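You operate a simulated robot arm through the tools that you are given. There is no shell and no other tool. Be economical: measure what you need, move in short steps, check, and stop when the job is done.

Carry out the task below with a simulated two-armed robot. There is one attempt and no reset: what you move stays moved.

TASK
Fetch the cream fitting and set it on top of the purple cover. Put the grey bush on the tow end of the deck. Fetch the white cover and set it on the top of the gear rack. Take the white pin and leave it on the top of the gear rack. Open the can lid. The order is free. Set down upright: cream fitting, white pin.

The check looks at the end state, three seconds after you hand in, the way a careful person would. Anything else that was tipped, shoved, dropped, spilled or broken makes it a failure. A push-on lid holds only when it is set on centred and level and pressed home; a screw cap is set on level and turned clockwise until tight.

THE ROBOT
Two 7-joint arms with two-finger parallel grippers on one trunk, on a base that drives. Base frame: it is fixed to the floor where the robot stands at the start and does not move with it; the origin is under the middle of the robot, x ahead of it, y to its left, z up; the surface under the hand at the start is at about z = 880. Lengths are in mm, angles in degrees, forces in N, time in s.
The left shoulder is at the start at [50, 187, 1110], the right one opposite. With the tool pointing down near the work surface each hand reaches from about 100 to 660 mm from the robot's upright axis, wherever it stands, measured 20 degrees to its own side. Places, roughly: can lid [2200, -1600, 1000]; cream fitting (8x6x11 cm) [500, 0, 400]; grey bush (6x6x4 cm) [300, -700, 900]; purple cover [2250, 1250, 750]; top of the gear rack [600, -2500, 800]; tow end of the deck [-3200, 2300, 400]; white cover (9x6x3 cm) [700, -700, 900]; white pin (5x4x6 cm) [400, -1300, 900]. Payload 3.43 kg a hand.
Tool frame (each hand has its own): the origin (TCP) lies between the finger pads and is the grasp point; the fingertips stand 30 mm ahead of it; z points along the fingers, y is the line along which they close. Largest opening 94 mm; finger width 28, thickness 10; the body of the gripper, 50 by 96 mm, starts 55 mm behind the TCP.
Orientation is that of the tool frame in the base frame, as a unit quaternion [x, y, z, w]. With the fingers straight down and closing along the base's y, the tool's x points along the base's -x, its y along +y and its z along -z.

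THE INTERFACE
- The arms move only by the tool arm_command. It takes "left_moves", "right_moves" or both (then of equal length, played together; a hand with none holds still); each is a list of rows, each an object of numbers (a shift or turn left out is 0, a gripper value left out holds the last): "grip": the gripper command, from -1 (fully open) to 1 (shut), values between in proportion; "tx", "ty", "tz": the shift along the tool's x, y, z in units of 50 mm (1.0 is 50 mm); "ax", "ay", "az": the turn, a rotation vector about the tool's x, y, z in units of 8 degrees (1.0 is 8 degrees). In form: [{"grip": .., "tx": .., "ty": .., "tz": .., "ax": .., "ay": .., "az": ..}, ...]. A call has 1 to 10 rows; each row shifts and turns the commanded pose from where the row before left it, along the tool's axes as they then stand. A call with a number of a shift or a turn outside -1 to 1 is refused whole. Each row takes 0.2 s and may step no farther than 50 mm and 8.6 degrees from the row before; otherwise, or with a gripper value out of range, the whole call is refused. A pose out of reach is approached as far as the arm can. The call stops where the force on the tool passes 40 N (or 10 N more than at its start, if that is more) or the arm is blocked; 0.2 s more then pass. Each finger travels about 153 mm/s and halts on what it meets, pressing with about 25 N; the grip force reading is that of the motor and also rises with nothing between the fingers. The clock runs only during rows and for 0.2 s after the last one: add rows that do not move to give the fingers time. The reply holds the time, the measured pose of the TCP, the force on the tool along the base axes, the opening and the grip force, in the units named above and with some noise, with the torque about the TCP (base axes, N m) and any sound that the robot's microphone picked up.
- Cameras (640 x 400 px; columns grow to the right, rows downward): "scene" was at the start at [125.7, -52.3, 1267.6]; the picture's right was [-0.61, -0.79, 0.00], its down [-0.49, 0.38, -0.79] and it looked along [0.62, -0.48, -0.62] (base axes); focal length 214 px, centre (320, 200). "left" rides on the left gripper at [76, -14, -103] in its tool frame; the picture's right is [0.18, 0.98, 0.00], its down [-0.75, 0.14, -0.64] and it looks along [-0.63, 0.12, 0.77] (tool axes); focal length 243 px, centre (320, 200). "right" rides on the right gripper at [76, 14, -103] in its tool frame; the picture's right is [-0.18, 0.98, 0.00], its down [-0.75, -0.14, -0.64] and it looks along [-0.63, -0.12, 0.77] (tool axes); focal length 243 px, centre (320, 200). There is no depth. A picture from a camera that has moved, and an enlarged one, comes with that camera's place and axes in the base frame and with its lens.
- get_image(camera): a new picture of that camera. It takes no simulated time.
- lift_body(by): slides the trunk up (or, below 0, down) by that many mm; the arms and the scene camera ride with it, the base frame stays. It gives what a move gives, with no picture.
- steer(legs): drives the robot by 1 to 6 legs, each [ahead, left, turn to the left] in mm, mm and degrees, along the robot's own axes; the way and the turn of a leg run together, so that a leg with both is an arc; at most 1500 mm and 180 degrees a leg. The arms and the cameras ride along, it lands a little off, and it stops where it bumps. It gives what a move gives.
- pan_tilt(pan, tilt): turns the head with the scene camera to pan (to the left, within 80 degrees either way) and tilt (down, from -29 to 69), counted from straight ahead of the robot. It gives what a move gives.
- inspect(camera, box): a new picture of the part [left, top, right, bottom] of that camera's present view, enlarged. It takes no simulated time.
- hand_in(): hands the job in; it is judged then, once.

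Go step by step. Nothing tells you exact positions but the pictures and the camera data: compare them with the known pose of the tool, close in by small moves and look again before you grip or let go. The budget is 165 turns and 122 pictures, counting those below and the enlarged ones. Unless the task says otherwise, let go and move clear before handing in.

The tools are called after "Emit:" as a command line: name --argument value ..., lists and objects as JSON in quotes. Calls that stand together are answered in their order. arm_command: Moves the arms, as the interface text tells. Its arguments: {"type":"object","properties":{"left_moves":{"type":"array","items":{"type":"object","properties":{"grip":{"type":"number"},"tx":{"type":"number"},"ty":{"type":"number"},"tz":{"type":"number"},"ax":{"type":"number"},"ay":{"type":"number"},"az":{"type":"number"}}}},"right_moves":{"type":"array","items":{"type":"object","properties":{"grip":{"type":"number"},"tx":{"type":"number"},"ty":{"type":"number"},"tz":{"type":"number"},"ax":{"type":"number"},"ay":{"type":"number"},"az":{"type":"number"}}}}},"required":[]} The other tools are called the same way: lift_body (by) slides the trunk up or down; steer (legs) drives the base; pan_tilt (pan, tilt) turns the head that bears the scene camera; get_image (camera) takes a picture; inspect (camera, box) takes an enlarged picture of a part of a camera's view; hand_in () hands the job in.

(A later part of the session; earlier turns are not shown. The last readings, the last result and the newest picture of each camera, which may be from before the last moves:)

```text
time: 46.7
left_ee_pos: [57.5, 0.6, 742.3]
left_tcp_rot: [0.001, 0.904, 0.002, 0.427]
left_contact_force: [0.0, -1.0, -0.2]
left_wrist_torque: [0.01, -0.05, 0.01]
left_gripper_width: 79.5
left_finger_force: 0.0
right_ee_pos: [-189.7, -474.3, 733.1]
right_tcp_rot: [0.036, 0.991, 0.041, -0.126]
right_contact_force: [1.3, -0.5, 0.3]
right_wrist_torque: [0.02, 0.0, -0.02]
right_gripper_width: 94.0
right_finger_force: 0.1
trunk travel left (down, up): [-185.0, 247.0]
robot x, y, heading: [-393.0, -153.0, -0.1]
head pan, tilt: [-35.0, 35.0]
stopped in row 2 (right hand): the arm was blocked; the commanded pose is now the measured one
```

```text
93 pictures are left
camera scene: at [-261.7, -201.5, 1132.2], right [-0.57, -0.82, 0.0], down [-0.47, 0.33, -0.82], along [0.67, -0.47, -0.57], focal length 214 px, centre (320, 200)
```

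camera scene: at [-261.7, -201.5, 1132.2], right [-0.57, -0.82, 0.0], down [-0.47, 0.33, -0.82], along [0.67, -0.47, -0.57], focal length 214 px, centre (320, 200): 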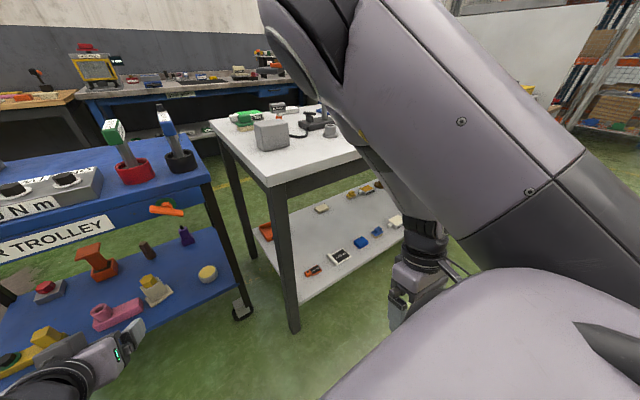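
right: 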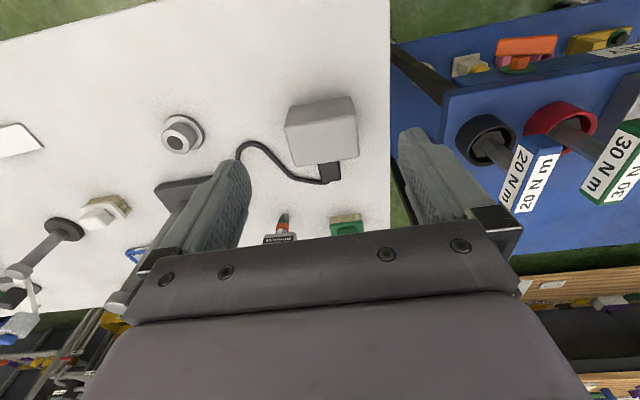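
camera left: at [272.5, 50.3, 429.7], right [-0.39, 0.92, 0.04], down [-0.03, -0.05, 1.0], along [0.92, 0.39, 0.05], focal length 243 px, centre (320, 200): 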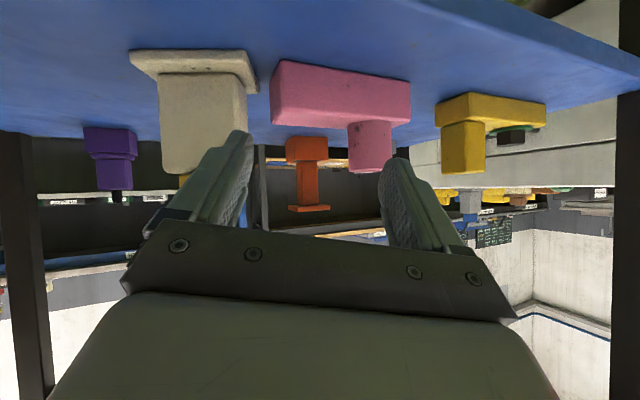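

The right arm is folded too tight to rise there. I unfold it forward and outward, then raise it toward its start posture; the left continues down.

Emit:
arm_command --left_moves '[{"tx": 0.65, "tz": 0.545}, {"tx": 0.65, "tz": 0.545}, {"tx": 0.65, "tz": 0.545}, {"tx": 0.65, "tz": 0.545}, {"tx": 0.65, "tz": 0.545}, {"tx": 0.65, "tz": 0.545}, {"tx": 0.65, "tz": 0.545}, {}, {}, {}]' --right_moves '[{"ay": -0.9, "tx": -0.5}, {"ay": -0.9, "tx": -0.5}, {"tx": -0.7, "ty": -0.6}, {"tx": -0.7, "ty": -0.6}, {"tx": -0.3, "ty": -0.6, "tz": -0.5}, {"ty": -0.6, "tz": -0.7}, {"tz": -0.9}, {"tz": -0.9}, {"tz": -0.9}, {}]'

Emit:
get_image --camera "scene"

```text
time: 48.9
left_ee_pos: [60.1, 3.3, 445.7]
left_tcp_rot: [0.0, 0.904, 0.003, 0.427]
left_contact_force: [0.2, 0.7, 0.4]
left_wrist_torque: [0.01, 0.01, 0.03]
left_gripper_width: 79.9
left_finger_force: 0.1
right_ee_pos: [-66.9, -616.9, 911.0]
right_tcp_rot: [0.039, 0.999, 0.034, 0.0]
right_contact_force: [0.2, -0.1, -0.1]
right_wrist_torque: [0.0, 0.0, -0.01]
right_gripper_width: 94.1
right_finger_force: 0.1
trunk travel left (down, up): [-185.0, 247.0]
robot x, y, heading: [-392.0, -151.0, -0.1]
head pan, tilt: [-35.0, 35.0]
```

```text
92 pictures are left
camera scene: at [-261.8, -201.2, 1132.2], right [-0.57, -0.82, 0.0], down [-0.47, 0.33, -0.82], along [0.67, -0.47, -0.57], focal length 214 px, centre (320, 200)
```

scene: 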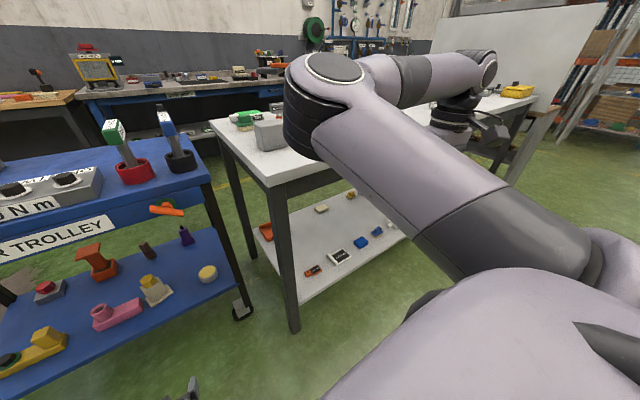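

Both tracked. I raise the right hand more, shift left 45 and drive in.

Emit:
arm_command --left_moves '[{"grip": -0.8}, {}, {}]' --right_moves '[{"tz": -0.9}, {"tz": -0.9}, {"tz": -0.7}]'

Emit:
steer --legs '[[0, 45, 0], [330, 0, 0]]'

Emit:
get_image --camera "left"

```text
time: 49.7
left_ee_pos: [59.7, 3.7, 446.4]
left_tcp_rot: [0.002, 0.904, 0.001, 0.427]
left_contact_force: [0.0, -0.3, -0.3]
left_wrist_torque: [-0.02, -0.04, 0.01]
left_gripper_width: 84.5
left_finger_force: 0.1
right_ee_pos: [-66.6, -624.2, 1035.7]
right_tcp_rot: [0.04, 0.999, 0.035, -0.001]
right_contact_force: [0.0, 0.3, 0.7]
right_wrist_torque: [0.02, -0.03, -0.02]
right_gripper_width: 93.9
right_finger_force: 0.1
trunk travel left (down, up): [-185.0, 247.0]
robot x, y, heading: [-387.3, -150.7, 0.3]
head pan, tilt: [-35.0, 35.0]
```

```text
time: 52.5
left_ee_pos: [389.1, 49.0, 446.9]
left_tcp_rot: [0.002, 0.904, 0.001, 0.427]
left_contact_force: [-0.1, 0.4, 0.2]
left_wrist_torque: [0.01, -0.02, 0.03]
left_gripper_width: 85.0
left_finger_force: 0.1
right_ee_pos: [262.0, -579.5, 1034.1]
right_tcp_rot: [0.039, 0.999, 0.034, 0.0]
right_contact_force: [0.1, 0.8, 0.3]
right_wrist_torque: [-0.03, -0.01, 0.02]
right_gripper_width: 94.1
right_finger_force: 0.0
trunk travel left (down, up): [-185.0, 247.0]
robot x, y, heading: [-61.0, -108.6, -0.2]
head pan, tilt: [-35.0, 35.0]
```

```text
91 pictures are left
camera left: at [261.2, 35.0, 452.1], right [-0.12, 0.98, -0.14], down [-0.02, 0.14, 0.99], along [0.99, 0.12, 0.0], focal length 243 px, centre (320, 200)
```

left: 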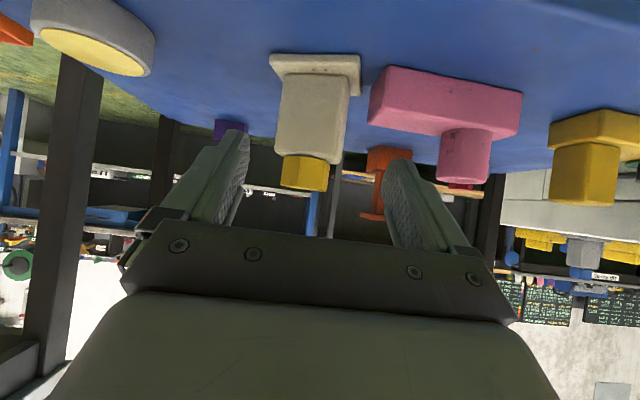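

Estimate confirmed: centre (503,47). I approach in steps with unyawed left hand.

Emit:
arm_command --left_moves '[{"tx": -0.58, "ty": -0.04}, {"tz": 0.6}, {"tz": 0.6}, {}]'

Emit:
get_image --camera "left"

```text
time: 53.7
left_ee_pos: [447.8, 78.9, 420.3]
left_tcp_rot: [0.01, 0.907, 0.028, 0.42]
left_contact_force: [-1.2, -0.3, -0.3]
left_wrist_torque: [0.0, 0.0, -0.04]
left_gripper_width: 84.9
left_finger_force: 0.3
right_ee_pos: [262.4, -579.6, 1034.9]
right_tcp_rot: [0.04, 0.999, 0.034, 0.0]
right_contact_force: [-0.1, 0.0, 0.0]
right_wrist_torque: [0.0, -0.02, 0.01]
right_gripper_width: 94.2
right_finger_force: 0.1
trunk travel left (down, up): [-185.0, 247.0]
robot x, y, heading: [-64.3, -107.7, 0.1]
head pan, tilt: [-35.0, 35.0]
stopped in row 4 (left hand): the arm was blocked; the commanded pose is now the measured one
```

```text
90 pictures are left
camera left: at [319.8, 63.9, 427.0], right [-0.12, 0.99, -0.08], down [0.0, 0.08, 1.0], along [0.99, 0.12, -0.01], focal length 243 px, centre (320, 200)
```

left: 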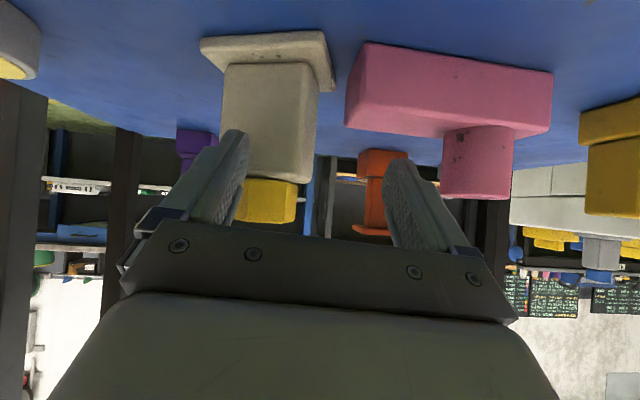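

Blocked again upstream of the tool, fitting untouched. The bent elbow likely presses the robot's own body, so I'll work with the arm more extended: robot farther back, trunk lower.

Emit:
steer --legs '[[-200, 0, 0]]'

Emit:
arm_command --left_moves '[{"ax": 0.3, "az": -0.3, "tx": -0.89, "ty": -0.165}, {"tx": -0.89, "ty": -0.165}, {"tx": -0.89, "ty": -0.165}, {"tx": -0.89, "ty": -0.165}, {}, {}]'

Emit:
lift_body --by -100

Emit:
pan_tilt --pan 15 --tilt 50

Emit:
get_image --camera "scene"

```text
time: 55.3
left_ee_pos: [248.0, 79.0, 419.6]
left_tcp_rot: [0.01, 0.907, 0.027, 0.421]
left_contact_force: [0.3, 0.2, 0.4]
left_wrist_torque: [0.0, 0.04, 0.02]
left_gripper_width: 84.7
left_finger_force: 0.1
right_ee_pos: [61.4, -579.8, 1035.4]
right_tcp_rot: [0.039, 0.999, 0.034, 0.0]
right_contact_force: [0.3, -0.3, -0.1]
right_wrist_torque: [-0.02, -0.05, 0.02]
right_gripper_width: 93.9
right_finger_force: 0.0
trunk travel left (down, up): [-185.0, 247.0]
robot x, y, heading: [-261.6, -101.8, -0.2]
head pan, tilt: [-35.0, 35.0]
```

```text
time: 56.7
left_ee_pos: [362.4, 43.2, 556.5]
left_tcp_rot: [0.0, 0.907, 0.0, 0.421]
left_contact_force: [-0.6, 1.0, 0.2]
left_wrist_torque: [-0.03, 0.0, -0.02]
left_gripper_width: 84.5
left_finger_force: 0.1
right_ee_pos: [62.7, -579.9, 1035.8]
right_tcp_rot: [0.039, 0.999, 0.034, -0.001]
right_contact_force: [0.6, -1.0, 0.0]
right_wrist_torque: [0.01, -0.02, 0.0]
right_gripper_width: 94.1
right_finger_force: 0.1
trunk travel left (down, up): [-185.0, 247.0]
robot x, y, heading: [-263.6, -100.8, -0.0]
head pan, tilt: [-35.0, 35.0]
```

```text
time: 58.0
left_ee_pos: [363.3, 42.9, 455.7]
left_tcp_rot: [-0.001, 0.907, 0.0, 0.421]
left_contact_force: [-0.5, -0.3, 0.3]
left_wrist_torque: [0.01, -0.03, 0.01]
left_gripper_width: 84.7
left_finger_force: 0.1
right_ee_pos: [61.8, -578.9, 934.4]
right_tcp_rot: [0.039, 0.999, 0.034, 0.0]
right_contact_force: [0.1, 0.8, -0.7]
right_wrist_torque: [0.01, -0.01, 0.0]
right_gripper_width: 93.8
right_finger_force: 0.0
trunk travel left (down, up): [-85.0, 347.0]
robot x, y, heading: [-262.9, -105.3, 0.1]
head pan, tilt: [-35.0, 35.0]
```

```text
time: 59.2
left_ee_pos: [362.4, 43.8, 455.5]
left_tcp_rot: [0.0, 0.907, 0.0, 0.421]
left_contact_force: [-0.2, 0.3, 0.1]
left_wrist_torque: [0.0, 0.03, 0.01]
left_gripper_width: 84.8
left_finger_force: 0.1
right_ee_pos: [62.6, -580.8, 934.9]
right_tcp_rot: [0.04, 0.999, 0.034, 0.001]
right_contact_force: [-0.5, 0.4, -0.1]
right_wrist_torque: [-0.01, 0.01, 0.01]
right_gripper_width: 94.6
right_finger_force: 0.1
trunk travel left (down, up): [-85.0, 347.0]
robot x, y, heading: [-265.0, -105.9, 0.2]
head pan, tilt: [15.0, 50.0]
```

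```text
89 pictures are left
camera scene: at [-130.3, -85.5, 1010.5], right [0.26, -0.97, 0.0], down [-0.74, -0.2, -0.64], along [0.62, 0.17, -0.77], focal length 214 px, centre (320, 200)
```

scene: 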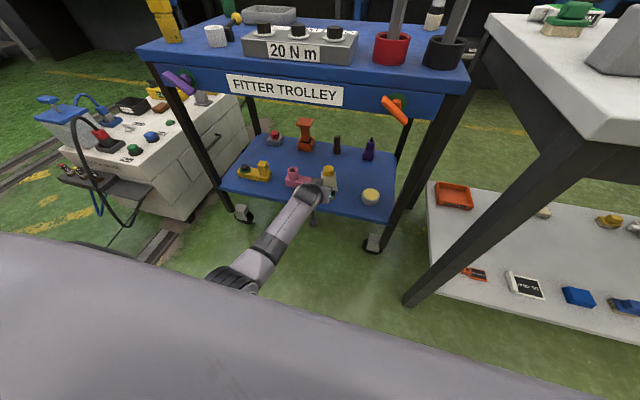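

Arm now extended and tracking. Plan: raise hand above the amber top, drive so it straddles, then lower with the trunk.

Emit:
arm_command --left_moves '[{"tx": -0.34, "tz": -0.28, "ty": 0.03}, {}, {}]' --right_moves '[{"tz": -0.9}, {"tz": -0.9}, {}]'

Emit:
steer --legs '[[90, 0, 0]]'

Emit:
get_image --camera "left"

```text
time: 60.0
left_ee_pos: [361.7, 46.4, 477.8]
left_tcp_rot: [-0.001, 0.907, 0.0, 0.421]
left_contact_force: [1.0, -0.4, 0.0]
left_wrist_torque: [0.0, 0.02, 0.0]
left_gripper_width: 84.7
left_finger_force: 0.1
right_ee_pos: [61.6, -585.9, 1026.4]
right_tcp_rot: [0.04, 0.999, 0.034, 0.0]
right_contact_force: [0.5, -1.0, 0.6]
right_wrist_torque: [0.03, 0.0, 0.0]
right_gripper_width: 94.1
right_finger_force: 0.2
trunk travel left (down, up): [-85.0, 347.0]
robot x, y, heading: [-261.1, -103.4, 0.1]
head pan, tilt: [15.0, 50.0]
```

```text
time: 61.1
left_ee_pos: [453.1, 45.5, 478.1]
left_tcp_rot: [-0.001, 0.907, -0.001, 0.421]
left_contact_force: [-0.1, 0.3, -0.7]
left_wrist_torque: [-0.02, 0.03, 0.04]
left_gripper_width: 84.7
left_finger_force: 0.0
right_ee_pos: [151.0, -585.3, 1024.5]
right_tcp_rot: [0.04, 0.999, 0.034, 0.001]
right_contact_force: [0.5, 0.3, 0.2]
right_wrist_torque: [0.0, -0.01, 0.01]
right_gripper_width: 93.8
right_finger_force: 0.1
trunk travel left (down, up): [-85.0, 347.0]
robot x, y, heading: [-176.3, -108.5, -0.0]
head pan, tilt: [15.0, 50.0]
```

```text
88 pictures are left
camera left: at [324.7, 31.9, 485.9], right [-0.12, 0.98, -0.14], down [0.0, 0.14, 0.99], along [0.99, 0.12, -0.01], focal length 243 px, centre (320, 200)
```

left: 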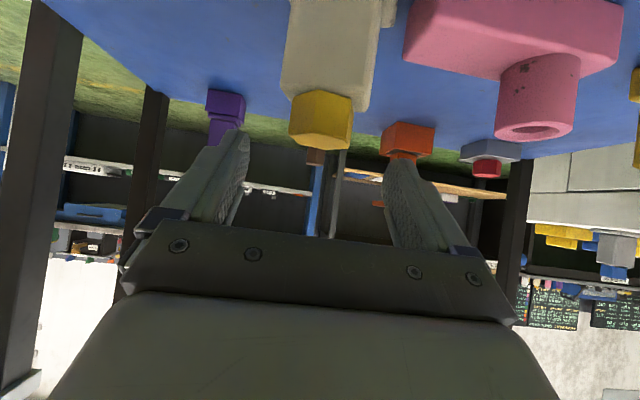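

Centred on y≈45. Forward 41 more, then lower by trunk in steps.

Emit:
steer --legs '[[41, 0, 0]]'

Emit:
lift_body --by -40

Emit:
get_image --camera "left"

```text
time: 62.0
left_ee_pos: [493.8, 45.7, 479.1]
left_tcp_rot: [-0.001, 0.907, 0.0, 0.421]
left_contact_force: [-0.2, 0.5, 0.5]
left_wrist_torque: [-0.02, -0.01, 0.0]
left_gripper_width: 84.4
left_finger_force: 0.1
right_ee_pos: [192.9, -586.0, 1024.5]
right_tcp_rot: [0.039, 0.999, 0.034, 0.001]
right_contact_force: [-0.2, 0.0, 0.2]
right_wrist_torque: [-0.02, -0.03, 0.0]
right_gripper_width: 94.2
right_finger_force: 0.1
trunk travel left (down, up): [-85.0, 347.0]
robot x, y, heading: [-136.9, -102.2, 0.1]
head pan, tilt: [15.0, 50.0]
```

```text
time: 62.8
left_ee_pos: [494.4, 46.4, 438.7]
left_tcp_rot: [0.0, 0.907, -0.001, 0.421]
left_contact_force: [0.0, 0.2, 0.0]
left_wrist_torque: [-0.03, -0.02, -0.02]
left_gripper_width: 84.6
left_finger_force: 0.0
right_ee_pos: [190.8, -585.2, 985.4]
right_tcp_rot: [0.04, 0.999, 0.034, 0.001]
right_contact_force: [-0.2, 0.3, -0.5]
right_wrist_torque: [-0.01, 0.01, -0.01]
right_gripper_width: 93.9
right_finger_force: 0.1
trunk travel left (down, up): [-45.0, 387.0]
robot x, y, heading: [-131.7, -107.0, -0.0]
head pan, tilt: [15.0, 50.0]
```

```text
87 pictures are left
camera left: at [365.6, 32.1, 445.9], right [-0.12, 0.98, -0.14], down [0.0, 0.14, 0.99], along [0.99, 0.12, -0.01], focal length 243 px, centre (320, 200)
```

left: 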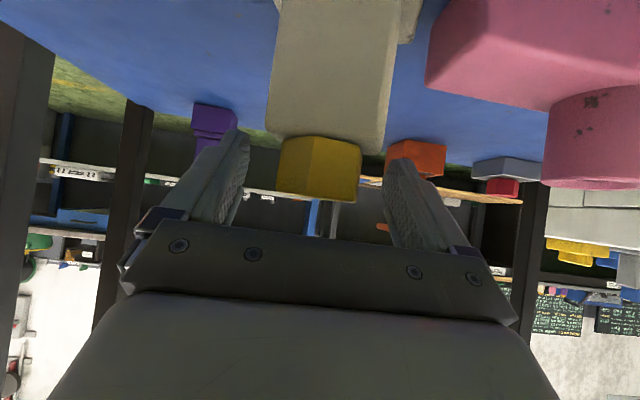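

Well centred. Lower 40 more, then close.

Emit:
lift_body --by -40

Emit:
get_image --camera "left"

```text
time: 63.7
left_ee_pos: [498.2, 51.5, 456.0]
left_tcp_rot: [0.006, 0.895, 0.018, 0.445]
left_contact_force: [0.6, 0.5, 0.6]
left_wrist_torque: [-0.02, 0.03, 0.02]
left_gripper_width: 84.7
left_finger_force: 0.2
right_ee_pos: [167.3, -601.1, 967.7]
right_tcp_rot: [0.039, 0.998, 0.047, 0.019]
right_contact_force: [-0.1, -0.1, 0.0]
right_wrist_torque: [0.02, 0.01, 0.01]
right_gripper_width: 94.2
right_finger_force: 0.1
trunk travel left (down, up): [-5.0, 427.0]
robot x, y, heading: [-133.1, -105.4, -0.3]
head pan, tilt: [15.0, 50.0]
```

```text
86 pictures are left
camera left: at [370.5, 36.4, 457.1], right [-0.12, 0.99, -0.11], down [-0.06, 0.1, 0.99], along [0.99, 0.12, 0.04], focal length 243 px, centre (320, 200)
```

left: 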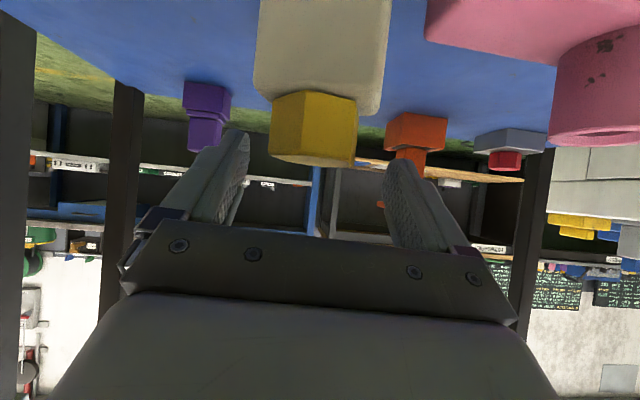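

Both arms shifted when the trunk went down – something touches. I raise it back 45 and check for contacts.

Emit:
lift_body --by 45

Emit:
pan_tilt --pan -40 --tilt 40

Emit:
get_image --camera "scene"

```text
time: 64.5
left_ee_pos: [492.4, 45.9, 439.8]
left_tcp_rot: [-0.002, 0.907, -0.001, 0.42]
left_contact_force: [-0.1, 0.5, -0.1]
left_wrist_torque: [-0.03, -0.04, -0.01]
left_gripper_width: 84.5
left_finger_force: 0.0
right_ee_pos: [190.5, -586.3, 988.0]
right_tcp_rot: [0.038, 0.999, 0.033, 0.001]
right_contact_force: [-0.3, -0.6, 0.4]
right_wrist_torque: [-0.02, 0.01, -0.01]
right_gripper_width: 93.8
right_finger_force: 0.1
trunk travel left (down, up): [-50.0, 382.0]
robot x, y, heading: [-132.3, -105.6, 0.3]
head pan, tilt: [15.0, 50.0]
```

```text
time: 65.8
left_ee_pos: [492.7, 44.5, 442.6]
left_tcp_rot: [-0.001, 0.907, 0.0, 0.421]
left_contact_force: [0.2, 0.0, -1.1]
left_wrist_torque: [0.01, 0.0, 0.02]
left_gripper_width: 84.8
left_finger_force: 0.1
right_ee_pos: [191.5, -586.1, 990.8]
right_tcp_rot: [0.039, 0.999, 0.035, 0.001]
right_contact_force: [0.2, -0.5, -0.3]
right_wrist_torque: [-0.01, -0.01, -0.02]
right_gripper_width: 94.0
right_finger_force: 0.0
trunk travel left (down, up): [-50.0, 382.0]
robot x, y, heading: [-129.8, -107.2, -0.1]
head pan, tilt: [-40.0, 40.0]
```

```text
85 pictures are left
camera scene: at [-9.0, -159.8, 989.6], right [-0.64, -0.77, 0.0], down [-0.49, 0.41, -0.77], along [0.59, -0.49, -0.64], focal length 214 px, centre (320, 200)
```

scene: 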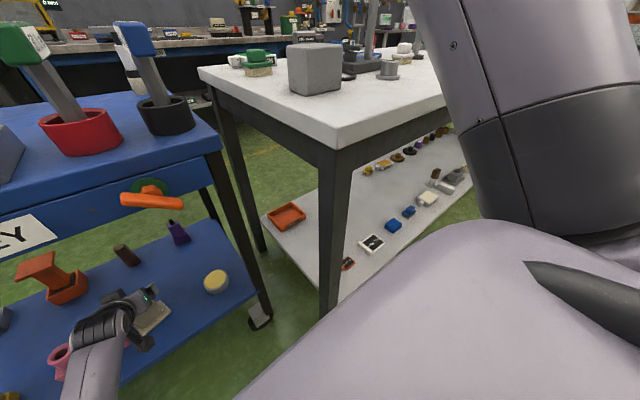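

Likely the right elbow touched the grey box from above, and the left elbow met the robot base; all sprang back. I'll lower the left hand by arm alone in small steps.

Emit:
arm_command --left_moves '[{"tx": 0.2, "tz": 0.17}, {"tx": 0.2, "tz": 0.17}, {}]'

```text
time: 66.6
left_ee_pos: [494.0, 45.4, 417.0]
left_tcp_rot: [-0.001, 0.907, 0.0, 0.42]
left_contact_force: [0.1, 0.1, 0.4]
left_wrist_torque: [0.02, 0.01, 0.04]
left_gripper_width: 84.3
left_finger_force: 0.1
right_ee_pos: [191.3, -586.3, 991.7]
right_tcp_rot: [0.04, 0.999, 0.034, 0.0]
right_contact_force: [1.1, -0.1, -0.4]
right_wrist_torque: [-0.02, 0.0, 0.03]
right_gripper_width: 94.1
right_finger_force: 0.2
trunk travel left (down, up): [-50.0, 382.0]
robot x, y, heading: [-128.7, -107.6, -0.1]
head pan, tilt: [-40.0, 40.0]
```

Works exactly. Another 19 mm.

Emit:
arm_command --left_moves '[{"tx": 0.15, "tz": 0.13}, {"tx": 0.15, "tz": 0.12}, {}]'

Emit:
get_image --camera "left"

```text
time: 67.4
left_ee_pos: [493.1, 44.2, 398.1]
left_tcp_rot: [0.0, 0.907, -0.001, 0.42]
left_contact_force: [0.7, -0.4, 0.1]
left_wrist_torque: [0.0, -0.01, 0.01]
left_gripper_width: 84.6
left_finger_force: 0.0
right_ee_pos: [192.5, -585.4, 991.0]
right_tcp_rot: [0.039, 0.999, 0.034, 0.0]
right_contact_force: [-0.2, 0.7, -0.6]
right_wrist_torque: [-0.01, 0.02, 0.01]
right_gripper_width: 94.0
right_finger_force: 0.1
trunk travel left (down, up): [-50.0, 382.0]
robot x, y, heading: [-129.2, -107.8, 0.4]
head pan, tilt: [-40.0, 40.0]
```

```text
84 pictures are left
camera left: at [365.5, 31.5, 404.9], right [-0.12, 0.98, -0.14], down [0.0, 0.14, 0.99], along [0.99, 0.12, -0.01], focal length 243 px, centre (320, 200)
```

left: 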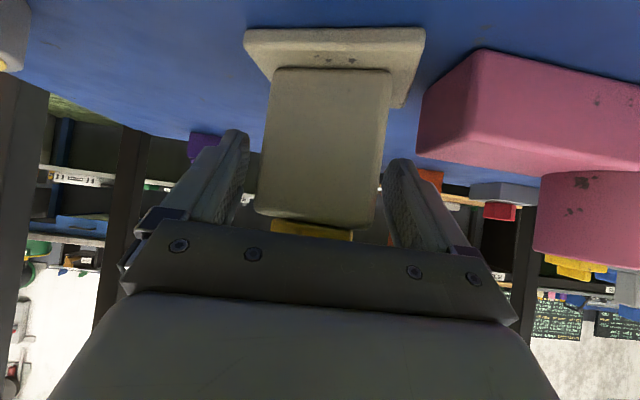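

The body sits between the fingers. Closing.

Emit:
arm_command --left_moves '[{"grip": 0}, {"grip": 0.6}, {"grip": 1}, {}, {}]'

Emit:
get_image --camera "left"

```text
time: 68.6
left_ee_pos: [493.1, 45.0, 397.0]
left_tcp_rot: [0.0, 0.907, 0.0, 0.421]
left_contact_force: [0.9, -1.2, 1.4]
left_wrist_torque: [-0.3, 0.06, 0.05]
left_gripper_width: 66.9
left_finger_force: 25.2
right_ee_pos: [192.2, -584.8, 990.5]
right_tcp_rot: [0.039, 0.999, 0.034, 0.001]
right_contact_force: [-0.1, 0.6, -0.1]
right_wrist_torque: [0.01, -0.01, -0.03]
right_gripper_width: 93.9
right_finger_force: 0.0
trunk travel left (down, up): [-50.0, 382.0]
robot x, y, heading: [-133.3, -106.5, -0.0]
head pan, tilt: [-40.0, 40.0]
```

```text
83 pictures are left
camera left: at [365.5, 31.4, 405.2], right [-0.12, 0.98, -0.14], down [0.0, 0.14, 0.99], along [0.99, 0.12, -0.01], focal length 243 px, centre (320, 200)
```

left: 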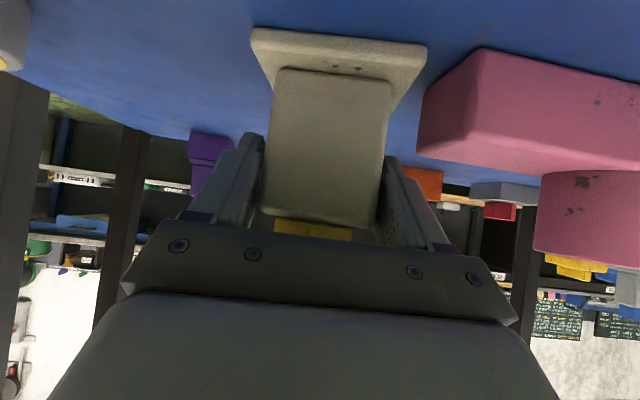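

It turned partly (width 67). I wait a little to see if it aligns further.

Emit:
arm_command --left_moves '[{}, {}, {"az": 0.2}, {"az": -0.4}, {"az": 0.2}, {}]'

Emit:
inspect --camera "left" --box '[200, 0, 460, 260]'

```text
time: 70.0
left_ee_pos: [492.7, 46.2, 398.5]
left_tcp_rot: [0.0, 0.907, -0.001, 0.42]
left_contact_force: [2.1, -0.2, 2.6]
left_wrist_torque: [-0.24, -0.02, 0.08]
left_gripper_width: 66.1
left_finger_force: 24.6
right_ee_pos: [192.3, -586.6, 989.7]
right_tcp_rot: [0.039, 0.999, 0.035, 0.0]
right_contact_force: [-0.2, 0.6, -0.5]
right_wrist_torque: [0.0, 0.0, 0.0]
right_gripper_width: 94.0
right_finger_force: 0.1
trunk travel left (down, up): [-50.0, 382.0]
robot x, y, heading: [-132.7, -105.1, 0.3]
head pan, tilt: [-40.0, 40.0]
```

```text
1.54 times, centred on (330, 130) of left
camera zoom: at [365.3, 31.8, 405.3], right [-0.12, 0.98, -0.14], down [0.0, 0.14, 0.99], along [0.99, 0.12, -0.01], focal length 373 px, centre (305, 308)
```

zoom: 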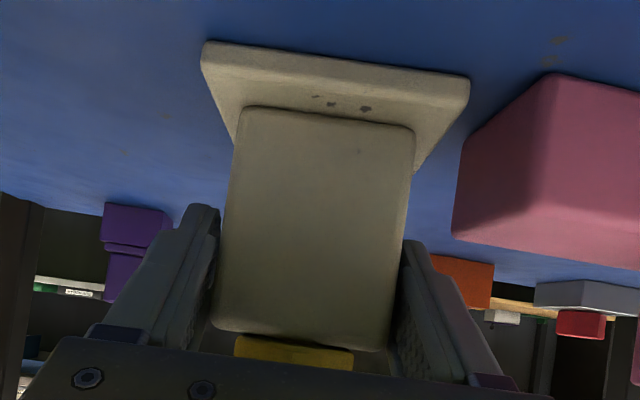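

Now nearly aligned. I lift 40 with the trunk and look.

Emit:
lift_body --by 40

Emit:
get_image --camera "left"

```text
time: 70.8
left_ee_pos: [492.9, 45.7, 436.5]
left_tcp_rot: [-0.001, 0.908, 0.0, 0.42]
left_contact_force: [-0.6, 0.4, -3.2]
left_wrist_torque: [0.0, 0.0, -0.01]
left_gripper_width: 66.2
left_finger_force: 24.3
right_ee_pos: [194.1, -584.9, 1030.0]
right_tcp_rot: [0.039, 0.999, 0.034, 0.0]
right_contact_force: [-0.3, -0.7, 0.1]
right_wrist_torque: [0.04, -0.01, 0.02]
right_gripper_width: 94.0
right_finger_force: 0.0
trunk travel left (down, up): [-90.0, 342.0]
robot x, y, heading: [-131.1, -106.5, 0.3]
head pan, tilt: [-40.0, 40.0]
```

```text
81 pictures are left
camera left: at [365.1, 32.0, 444.6], right [-0.12, 0.98, -0.14], down [0.0, 0.14, 0.99], along [0.99, 0.12, -0.01], focal length 243 px, centre (320, 200)
```

left: 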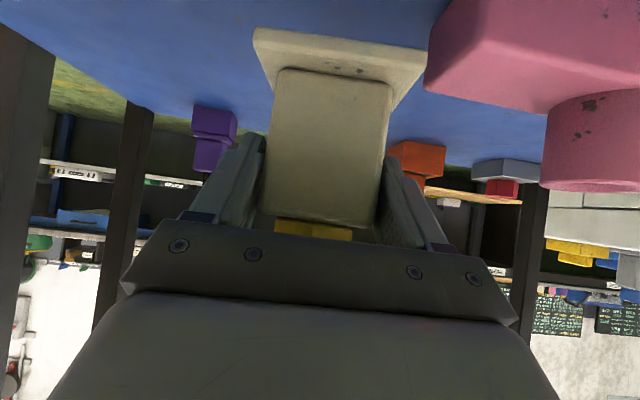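

Held. Raise a bit more, back out, then look for the route to the purple cover.

Emit:
lift_body --by 30

Emit:
steer --legs '[[-450, 0, 0]]'

Emit:
lift_body --by 290

Emit:
pan_tilt --pan 35 --tilt 20

Emit:
get_image --camera "scene"

```text
time: 71.6
left_ee_pos: [492.6, 46.3, 467.8]
left_tcp_rot: [-0.001, 0.907, 0.0, 0.42]
left_contact_force: [-0.2, 0.3, -3.4]
left_wrist_torque: [-0.02, 0.03, 0.03]
left_gripper_width: 65.7
left_finger_force: 24.6
right_ee_pos: [191.5, -586.8, 1060.8]
right_tcp_rot: [0.039, 0.999, 0.035, -0.001]
right_contact_force: [-0.1, -0.9, 0.3]
right_wrist_torque: [-0.03, -0.02, 0.01]
right_gripper_width: 94.3
right_finger_force: 0.0
trunk travel left (down, up): [-120.0, 312.0]
robot x, y, heading: [-128.7, -105.9, 0.0]
head pan, tilt: [-40.0, 40.0]
```

```text
time: 74.3
left_ee_pos: [41.0, 45.5, 467.1]
left_tcp_rot: [0.0, 0.907, -0.001, 0.421]
left_contact_force: [-0.1, -0.6, -2.4]
left_wrist_torque: [0.01, 0.0, 0.0]
left_gripper_width: 66.0
left_finger_force: 25.0
right_ee_pos: [-258.8, -585.9, 1059.5]
right_tcp_rot: [0.041, 0.999, 0.034, -0.001]
right_contact_force: [0.1, -0.1, -0.5]
right_wrist_torque: [-0.01, 0.02, -0.01]
right_gripper_width: 93.7
right_finger_force: 0.0
trunk travel left (down, up): [-120.0, 312.0]
robot x, y, heading: [-583.2, -103.2, -0.1]
head pan, tilt: [-40.0, 40.0]
```

```text
time: 77.2
left_ee_pos: [41.9, 44.8, 756.3]
left_tcp_rot: [0.0, 0.908, -0.001, 0.42]
left_contact_force: [-0.4, 0.1, -3.3]
left_wrist_torque: [0.01, 0.0, -0.03]
left_gripper_width: 65.8
left_finger_force: 25.1
right_ee_pos: [-258.3, -586.3, 1350.6]
right_tcp_rot: [0.04, 0.999, 0.034, 0.0]
right_contact_force: [0.5, 0.0, 0.6]
right_wrist_torque: [0.02, 0.01, 0.01]
right_gripper_width: 94.0
right_finger_force: 0.1
trunk travel left (down, up): [-410.0, 22.0]
robot x, y, heading: [-587.6, -108.4, 0.0]
head pan, tilt: [-40.0, 40.0]
```

```text
time: 78.7
left_ee_pos: [41.9, 45.7, 757.2]
left_tcp_rot: [0.0, 0.907, -0.001, 0.42]
left_contact_force: [0.3, 0.2, -2.9]
left_wrist_torque: [-0.01, 0.01, 0.01]
left_gripper_width: 65.6
left_finger_force: 24.9
right_ee_pos: [-258.4, -586.7, 1350.8]
right_tcp_rot: [0.04, 0.999, 0.034, 0.0]
right_contact_force: [0.9, -0.3, -0.3]
right_wrist_torque: [0.0, 0.01, -0.02]
right_gripper_width: 94.0
right_finger_force: 0.1
trunk travel left (down, up): [-410.0, 22.0]
robot x, y, heading: [-585.0, -107.0, 0.1]
head pan, tilt: [35.0, 20.0]
```

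```text
80 pictures are left
camera scene: at [-448.6, -52.3, 1381.0], right [0.57, -0.82, 0.0], down [-0.28, -0.2, -0.94], along [0.77, 0.54, -0.34], focal length 214 px, centre (320, 200)
```

scene: 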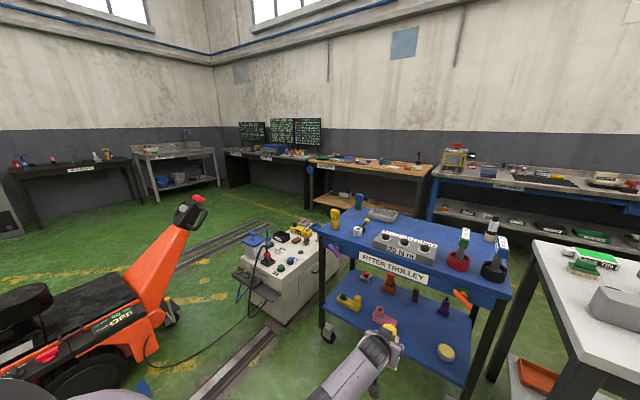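

The wood bench with the purple cover is beyond; gap between tug nose and the white cabinet looks tight. I turn left to survey.

Emit:
steer --legs '[[0, 0, 75]]'

Emit:
pan_tilt --pan -15 --tilt 25

Emit:
get_image --camera "scene"

Emit:
pan_tilt --pan 65 --tilt 20

Emit:
get_image --camera "scene"

```text
time: 82.3
left_ee_pos: [-566.8, 535.7, 756.2]
left_tcp_rot: [-0.553, 0.72, 0.255, 0.334]
left_contact_force: [0.0, -0.1, -2.5]
left_wrist_torque: [-0.05, -0.02, -0.04]
left_gripper_width: 65.5
left_finger_force: 25.5
right_ee_pos: [-35.9, 82.0, 1350.6]
right_tcp_rot: [-0.577, 0.816, 0.027, -0.021]
right_contact_force: [0.6, 0.8, -0.7]
right_wrist_torque: [0.05, 0.03, 0.02]
right_gripper_width: 94.1
right_finger_force: 0.0
trunk travel left (down, up): [-410.0, 22.0]
robot x, y, heading: [-582.6, -104.9, 75.2]
head pan, tilt: [35.0, 20.0]
```

```text
time: 83.5
left_ee_pos: [-567.1, 537.7, 757.3]
left_tcp_rot: [-0.552, 0.72, 0.256, 0.334]
left_contact_force: [0.5, -0.3, -2.2]
left_wrist_torque: [-0.04, 0.0, -0.04]
left_gripper_width: 65.6
left_finger_force: 25.1
right_ee_pos: [-36.0, 83.7, 1349.8]
right_tcp_rot: [-0.577, 0.816, 0.027, -0.021]
right_contact_force: [0.2, 0.0, 0.3]
right_wrist_torque: [-0.02, -0.03, 0.01]
right_gripper_width: 94.0
right_finger_force: 0.1
trunk travel left (down, up): [-410.0, 22.0]
robot x, y, heading: [-580.9, -108.4, 75.0]
head pan, tilt: [-15.0, 25.0]
```

```text
79 pictures are left
camera scene: at [-522.8, 30.8, 1372.9], right [0.87, -0.5, 0.0], down [-0.21, -0.37, -0.91], along [0.45, 0.79, -0.42], focal length 214 px, centre (320, 200)
```

scene: 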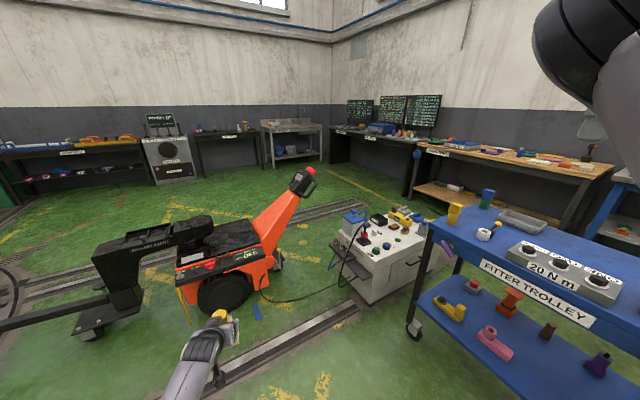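

```text
time: 85.0
left_ee_pos: [-568.8, 536.3, 756.5]
left_tcp_rot: [-0.553, 0.72, 0.255, 0.334]
left_contact_force: [0.1, 0.2, -2.7]
left_wrist_torque: [-0.06, 0.0, -0.02]
left_gripper_width: 65.3
left_finger_force: 24.9
right_ee_pos: [-35.5, 83.3, 1350.7]
right_tcp_rot: [-0.576, 0.817, 0.026, -0.022]
right_contact_force: [-0.7, 0.4, 0.2]
right_wrist_torque: [0.02, 0.05, 0.02]
right_gripper_width: 94.0
right_finger_force: 0.0
trunk travel left (down, up): [-410.0, 22.0]
robot x, y, heading: [-583.6, -108.0, 75.1]
head pan, tilt: [65.0, 20.0]
```

```text
78 pictures are left
camera scene: at [-640.0, 10.7, 1381.0], right [0.64, 0.77, 0.0], down [0.26, -0.22, -0.94], along [-0.72, 0.6, -0.34], focal length 214 px, centre (320, 200)
```

scene: 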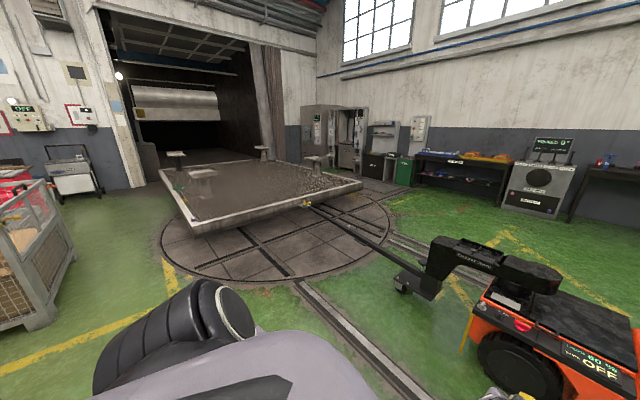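

The left side is closed by tug, tow-bar and cabinet, so the way to the back lane must be around the bench's far end. I turn right down the aisle and look.

Emit:
steer --legs '[[0, 0, -165], [900, 0, 0]]'

Emit:
pan_tilt --pan 20 --tilt 22

Emit:
get_image --camera "scene"

```text
time: 96.5
left_ee_pos: [-404.4, -1630.1, 755.6]
left_tcp_rot: [0.636, 0.647, -0.295, 0.299]
left_contact_force: [-0.6, 1.0, -3.7]
left_wrist_torque: [0.0, -0.03, 0.0]
left_gripper_width: 64.5
left_finger_force: 24.7
right_ee_pos: [-1041.2, -1338.7, 1349.7]
right_tcp_rot: [0.729, 0.684, 0.025, 0.023]
right_contact_force: [-0.2, 0.0, -0.1]
right_wrist_torque: [0.03, 0.01, 0.0]
right_gripper_width: 94.2
right_finger_force: 0.0
trunk travel left (down, up): [-410.0, 22.0]
robot x, y, heading: [-565.4, -1005.9, -89.1]
head pan, tilt: [65.0, 20.0]
```

```text
time: 97.6
left_ee_pos: [-403.0, -1628.8, 756.9]
left_tcp_rot: [0.636, 0.647, -0.296, 0.299]
left_contact_force: [-0.3, -0.4, -2.0]
left_wrist_torque: [0.06, 0.01, 0.04]
left_gripper_width: 65.0
left_finger_force: 24.9
right_ee_pos: [-1040.2, -1338.6, 1350.2]
right_tcp_rot: [0.728, 0.684, 0.025, 0.024]
right_contact_force: [0.0, -0.2, -0.4]
right_wrist_torque: [-0.01, -0.03, 0.0]
right_gripper_width: 94.2
right_finger_force: 0.1
trunk travel left (down, up): [-410.0, 22.0]
robot x, y, heading: [-566.5, -1009.3, -89.1]
head pan, tilt: [20.0, 22.0]
```

```text
77 pictures are left
camera scene: at [-532.6, -1151.7, 1377.8], right [-0.93, -0.36, 0.0], down [-0.13, 0.35, -0.93], along [0.33, -0.87, -0.37], focal length 214 px, centre (320, 200)
```

scene: 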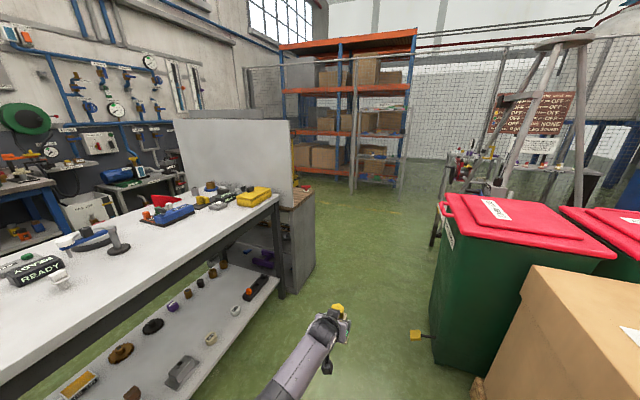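

The gear rack stands at the bench's end. I zoom into the bench to find the white pin.

Emit:
inspect --camera "scene" --box '[0, 150, 320, 310]'

Emit:
pan_tilt --pan 70 --tilt 22

Emit:
get_image --camera "scene"

```text
2.00 times, centred on (160, 230) of scene
camera zoom: at [-532.6, -1151.7, 1377.8], right [-0.93, -0.36, 0.0], down [-0.13, 0.35, -0.93], along [0.33, -0.87, -0.37], focal length 429 px, centre (640, 140)
```

zoom: 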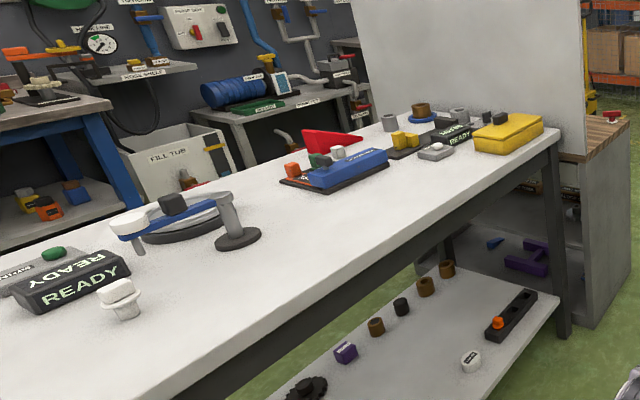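

```text
time: 98.8
left_ee_pos: [-403.8, -1629.1, 757.4]
left_tcp_rot: [0.636, 0.647, -0.295, 0.299]
left_contact_force: [0.4, -0.9, -4.0]
left_wrist_torque: [0.04, 0.03, -0.02]
left_gripper_width: 64.6
left_finger_force: 24.8
right_ee_pos: [-1040.6, -1339.2, 1350.2]
right_tcp_rot: [0.729, 0.684, 0.025, 0.023]
right_contact_force: [0.3, 0.1, -0.7]
right_wrist_torque: [0.0, -0.02, -0.01]
right_gripper_width: 94.1
right_finger_force: 0.1
trunk travel left (down, up): [-410.0, 22.0]
robot x, y, heading: [-569.1, -1006.0, -89.1]
head pan, tilt: [70.0, 22.0]
```

```text
75 pictures are left
camera scene: at [-478.2, -1095.3, 1377.8], right [-0.33, -0.95, 0.0], down [-0.35, 0.12, -0.93], along [0.88, -0.3, -0.37], focal length 214 px, centre (320, 200)
```

scene: 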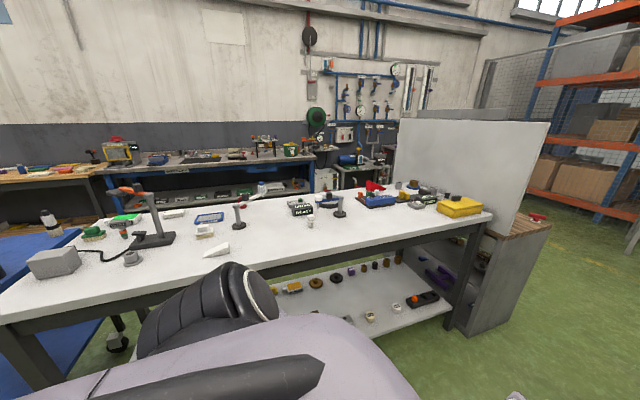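

The white pin is at about (403,-1349). I raise the left hand with the fitting, then face the bench there.

Emit:
arm_command --left_moves '[{"tz": -0.88, "tx": -0.38}, {"tz": -0.88, "tx": -0.38}, {"tz": -0.88, "tx": -0.38}, {"tz": -0.88, "tx": -0.38}, {"tz": -0.88, "tx": -0.38}, {"tz": -0.88, "tx": -0.38}, {"tz": -0.88, "tx": -0.38}, {}]'

Emit:
steer --legs '[[0, 0, 89], [0, -145, 0], [400, 0, 0]]'

Emit:
pan_tilt --pan -25 --tilt 45

Emit:
get_image --camera "scene"

Emit:
get_image --camera "right"

```text
time: 100.8
left_ee_pos: [-369.0, -1481.0, 1041.3]
left_tcp_rot: [0.64, 0.645, -0.242, 0.339]
left_contact_force: [0.5, 0.2, -2.7]
left_wrist_torque: [0.05, 0.0, -0.01]
left_gripper_width: 64.8
left_finger_force: 25.5
right_ee_pos: [-1039.7, -1339.0, 1350.2]
right_tcp_rot: [0.729, 0.684, 0.025, 0.024]
right_contact_force: [0.1, -0.1, 0.3]
right_wrist_torque: [0.01, 0.03, 0.01]
right_gripper_width: 94.1
right_finger_force: 0.1
trunk travel left (down, up): [-410.0, 22.0]
robot x, y, heading: [-568.9, -1007.1, -89.0]
head pan, tilt: [70.0, 22.0]
stopped in row 8 (left hand): the arm was blocked; the commanded pose is now the measured one
```

```text
time: 108.6
left_ee_pos: [311.1, -955.3, 1041.6]
left_tcp_rot: [0.002, 0.909, 0.065, 0.412]
left_contact_force: [-1.0, 0.2, -3.5]
left_wrist_torque: [-0.01, 0.06, 0.01]
left_gripper_width: 64.1
left_finger_force: 24.8
right_ee_pos: [164.1, -1626.6, 1349.9]
right_tcp_rot: [0.034, 0.999, 0.034, -0.001]
right_contact_force: [-0.1, 0.0, 0.1]
right_wrist_torque: [0.01, 0.0, 0.01]
right_gripper_width: 93.9
right_finger_force: 0.0
trunk travel left (down, up): [-410.0, 22.0]
robot x, y, heading: [-164.7, -1148.4, 0.7]
head pan, tilt: [70.0, 22.0]
```

```text
time: 110.3
left_ee_pos: [311.0, -955.0, 1041.5]
left_tcp_rot: [0.001, 0.908, 0.066, 0.413]
left_contact_force: [0.1, 0.5, -2.8]
left_wrist_torque: [-0.02, 0.01, 0.03]
left_gripper_width: 64.4
left_finger_force: 25.2
right_ee_pos: [164.1, -1625.4, 1350.3]
right_tcp_rot: [0.035, 0.999, 0.034, 0.0]
right_contact_force: [-0.1, 0.6, 0.1]
right_wrist_torque: [-0.03, -0.04, -0.01]
right_gripper_width: 94.0
right_finger_force: 0.0
trunk travel left (down, up): [-410.0, 22.0]
robot x, y, heading: [-165.7, -1152.3, 0.6]
head pan, tilt: [-25.0, 45.0]
```

```text
74 pictures are left
camera scene: at [-33.0, -1181.3, 1342.4], right [-0.41, -0.91, 0.0], down [-0.64, 0.29, -0.71], along [0.64, -0.29, -0.71], focal length 214 px, centre (320, 200)
```

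scene: 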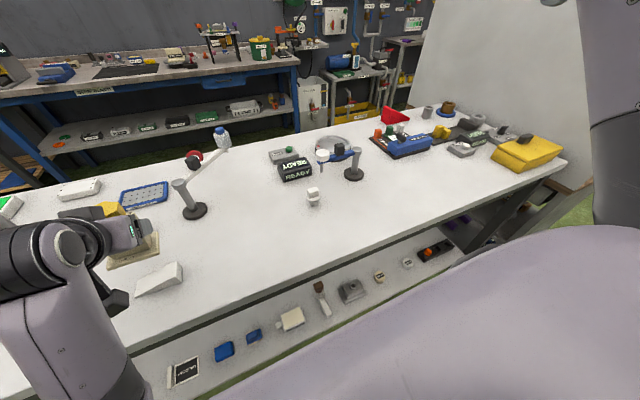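

```text
73 pictures are left
camera right: at [89.4, -1613.1, 1453.5], right [0.25, 0.97, 0.07], down [0.74, -0.24, 0.63], along [0.62, -0.11, -0.77], focal length 243 px, centre (320, 200)
```

right: 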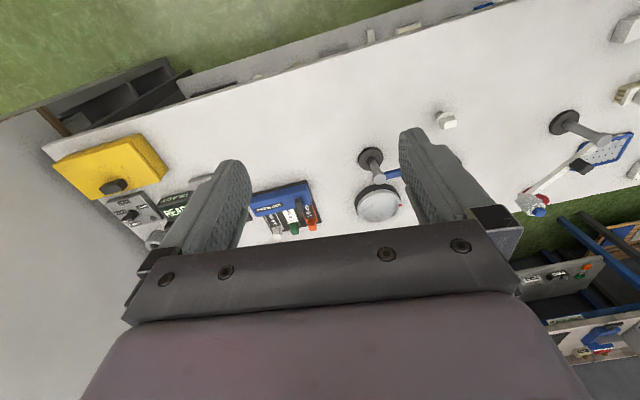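

The pin is at about (381,-1340). I straighten the right hand, descend and move above it.

Emit:
arm_command --right_moves '[{"ax": 0.49, "az": -0.5}, {"tz": 1}, {"tz": 1}, {"tz": 1}, {"tz": 1}, {"tz": 1}, {"tx": -0.4, "ty": 0.6}, {"tx": -0.4, "ty": 0.6}, {"tx": -0.4, "ty": 0.6}, {}]'

Emit:
arm_command --right_moves '[{"tx": -0.55, "ty": 0.7}, {"tx": -0.55, "ty": 0.7}, {"tx": -0.55, "ty": 0.7}, {"tx": -0.55, "ty": 0.7}, {"tx": -0.55, "ty": 0.7}, {}, {}]'

Emit:
get_image --camera "right"

```text
time: 112.5
left_ee_pos: [310.6, -953.8, 1042.3]
left_tcp_rot: [0.0, 0.909, 0.066, 0.412]
left_contact_force: [0.4, 0.1, -3.2]
left_wrist_torque: [-0.03, 0.01, 0.0]
left_gripper_width: 64.2
left_finger_force: 24.9
right_ee_pos: [226.8, -1551.2, 1101.3]
right_tcp_rot: [0.004, 1.0, 0.001, 0.001]
right_contact_force: [-0.3, 1.2, -1.1]
right_wrist_torque: [0.06, 0.01, -0.04]
right_gripper_width: 93.7
right_finger_force: 0.0
right hand out of reach, approached as far as the arm can: row 9
trunk travel left (down, up): [-410.0, 22.0]
robot x, y, heading: [-164.0, -1149.7, 0.7]
head pan, tilt: [-25.0, 45.0]
```

```text
time: 114.1
left_ee_pos: [310.9, -954.8, 1043.1]
left_tcp_rot: [0.001, 0.909, 0.065, 0.412]
left_contact_force: [0.4, -0.2, -3.0]
left_wrist_torque: [-0.02, 0.02, 0.02]
left_gripper_width: 64.2
left_finger_force: 25.5
right_ee_pos: [393.9, -1431.1, 1096.9]
right_tcp_rot: [0.004, 1.0, -0.003, -0.002]
right_contact_force: [-1.3, 0.0, 0.3]
right_wrist_torque: [0.02, -0.03, 0.02]
right_gripper_width: 94.2
right_finger_force: 0.0
right hand out of reach, approached as far as the arm can: row 1, 2, 3, 4
trunk travel left (down, up): [-410.0, 22.0]
robot x, y, heading: [-164.0, -1152.5, 0.4]
head pan, tilt: [-25.0, 45.0]
```

```text
72 pictures are left
camera right: at [320.2, -1415.3, 1199.2], right [0.19, 0.98, 0.0], down [0.75, -0.15, 0.64], along [0.63, -0.13, -0.77], focal length 243 px, centre (320, 200)
```

right: 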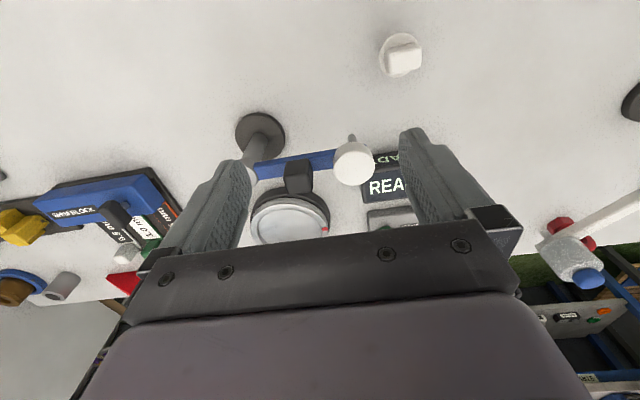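

Pin refined to (377,-1348). I move over it at z≈1000.

Emit:
arm_command --right_moves '[{"tz": 0.9}, {"tx": 0.17, "ty": 0.6, "tz": 0.6}, {"tx": 0.17, "ty": 0.6, "tz": 0.5}, {"ty": 0.46}, {}, {}]'

Emit:
get_image --camera "right"

```text
time: 115.7
left_ee_pos: [311.6, -954.8, 1041.5]
left_tcp_rot: [0.001, 0.909, 0.067, 0.41]
left_contact_force: [0.2, -0.5, -3.0]
left_wrist_torque: [-0.04, 0.06, -0.01]
left_gripper_width: 64.4
left_finger_force: 24.6
right_ee_pos: [401.7, -1376.8, 1000.0]
right_tcp_rot: [0.023, 1.0, -0.009, 0.009]
right_contact_force: [0.3, -0.3, 0.4]
right_wrist_torque: [-0.02, -0.03, 0.0]
right_gripper_width: 93.9
right_finger_force: 0.0
right hand out of reach, approached as far as the arm can: row 2, 3, 4
trunk travel left (down, up): [-410.0, 22.0]
robot x, y, heading: [-162.9, -1149.3, 0.8]
head pan, tilt: [-25.0, 45.0]
stopped in row 6 (right hand): the arm was blocked; the commanded pose is now the measured one
```

```text
71 pictures are left
camera right: at [324.7, -1357.0, 1099.8], right [0.23, 0.97, -0.01], down [0.73, -0.16, 0.66], along [0.64, -0.16, -0.75], focal length 243 px, centre (320, 200)
```

right: 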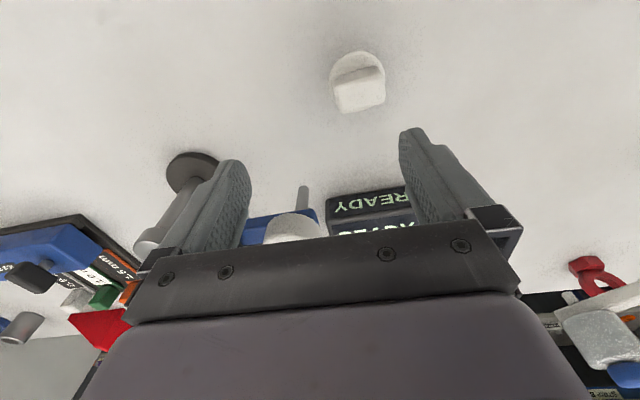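

The arm is at an inward limit; I'll shift the base instead to bring the hand over the pin (378,-1343).

Emit:
steer --legs '[[-23, 34, 0]]'

Emit:
get_image --camera "right"

```text
time: 116.7
left_ee_pos: [287.4, -920.8, 1040.8]
left_tcp_rot: [0.001, 0.909, 0.066, 0.412]
left_contact_force: [0.2, -0.5, -2.9]
left_wrist_torque: [-0.01, 0.04, -0.03]
left_gripper_width: 64.6
left_finger_force: 25.0
right_ee_pos: [378.1, -1342.2, 999.4]
right_tcp_rot: [0.022, 1.0, -0.009, 0.009]
right_contact_force: [0.5, -0.8, -0.8]
right_wrist_torque: [-0.01, -0.03, 0.0]
right_gripper_width: 94.0
right_finger_force: 0.0
trunk travel left (down, up): [-410.0, 22.0]
robot x, y, heading: [-191.1, -1114.7, 0.8]
head pan, tilt: [-25.0, 45.0]
```

```text
70 pictures are left
camera right: at [301.2, -1322.2, 1100.0], right [0.23, 0.97, -0.01], down [0.73, -0.16, 0.66], along [0.64, -0.16, -0.75], focal length 243 px, centre (320, 200)
```

right: 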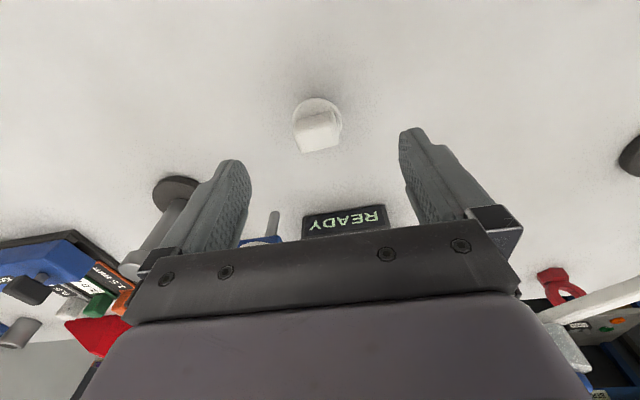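

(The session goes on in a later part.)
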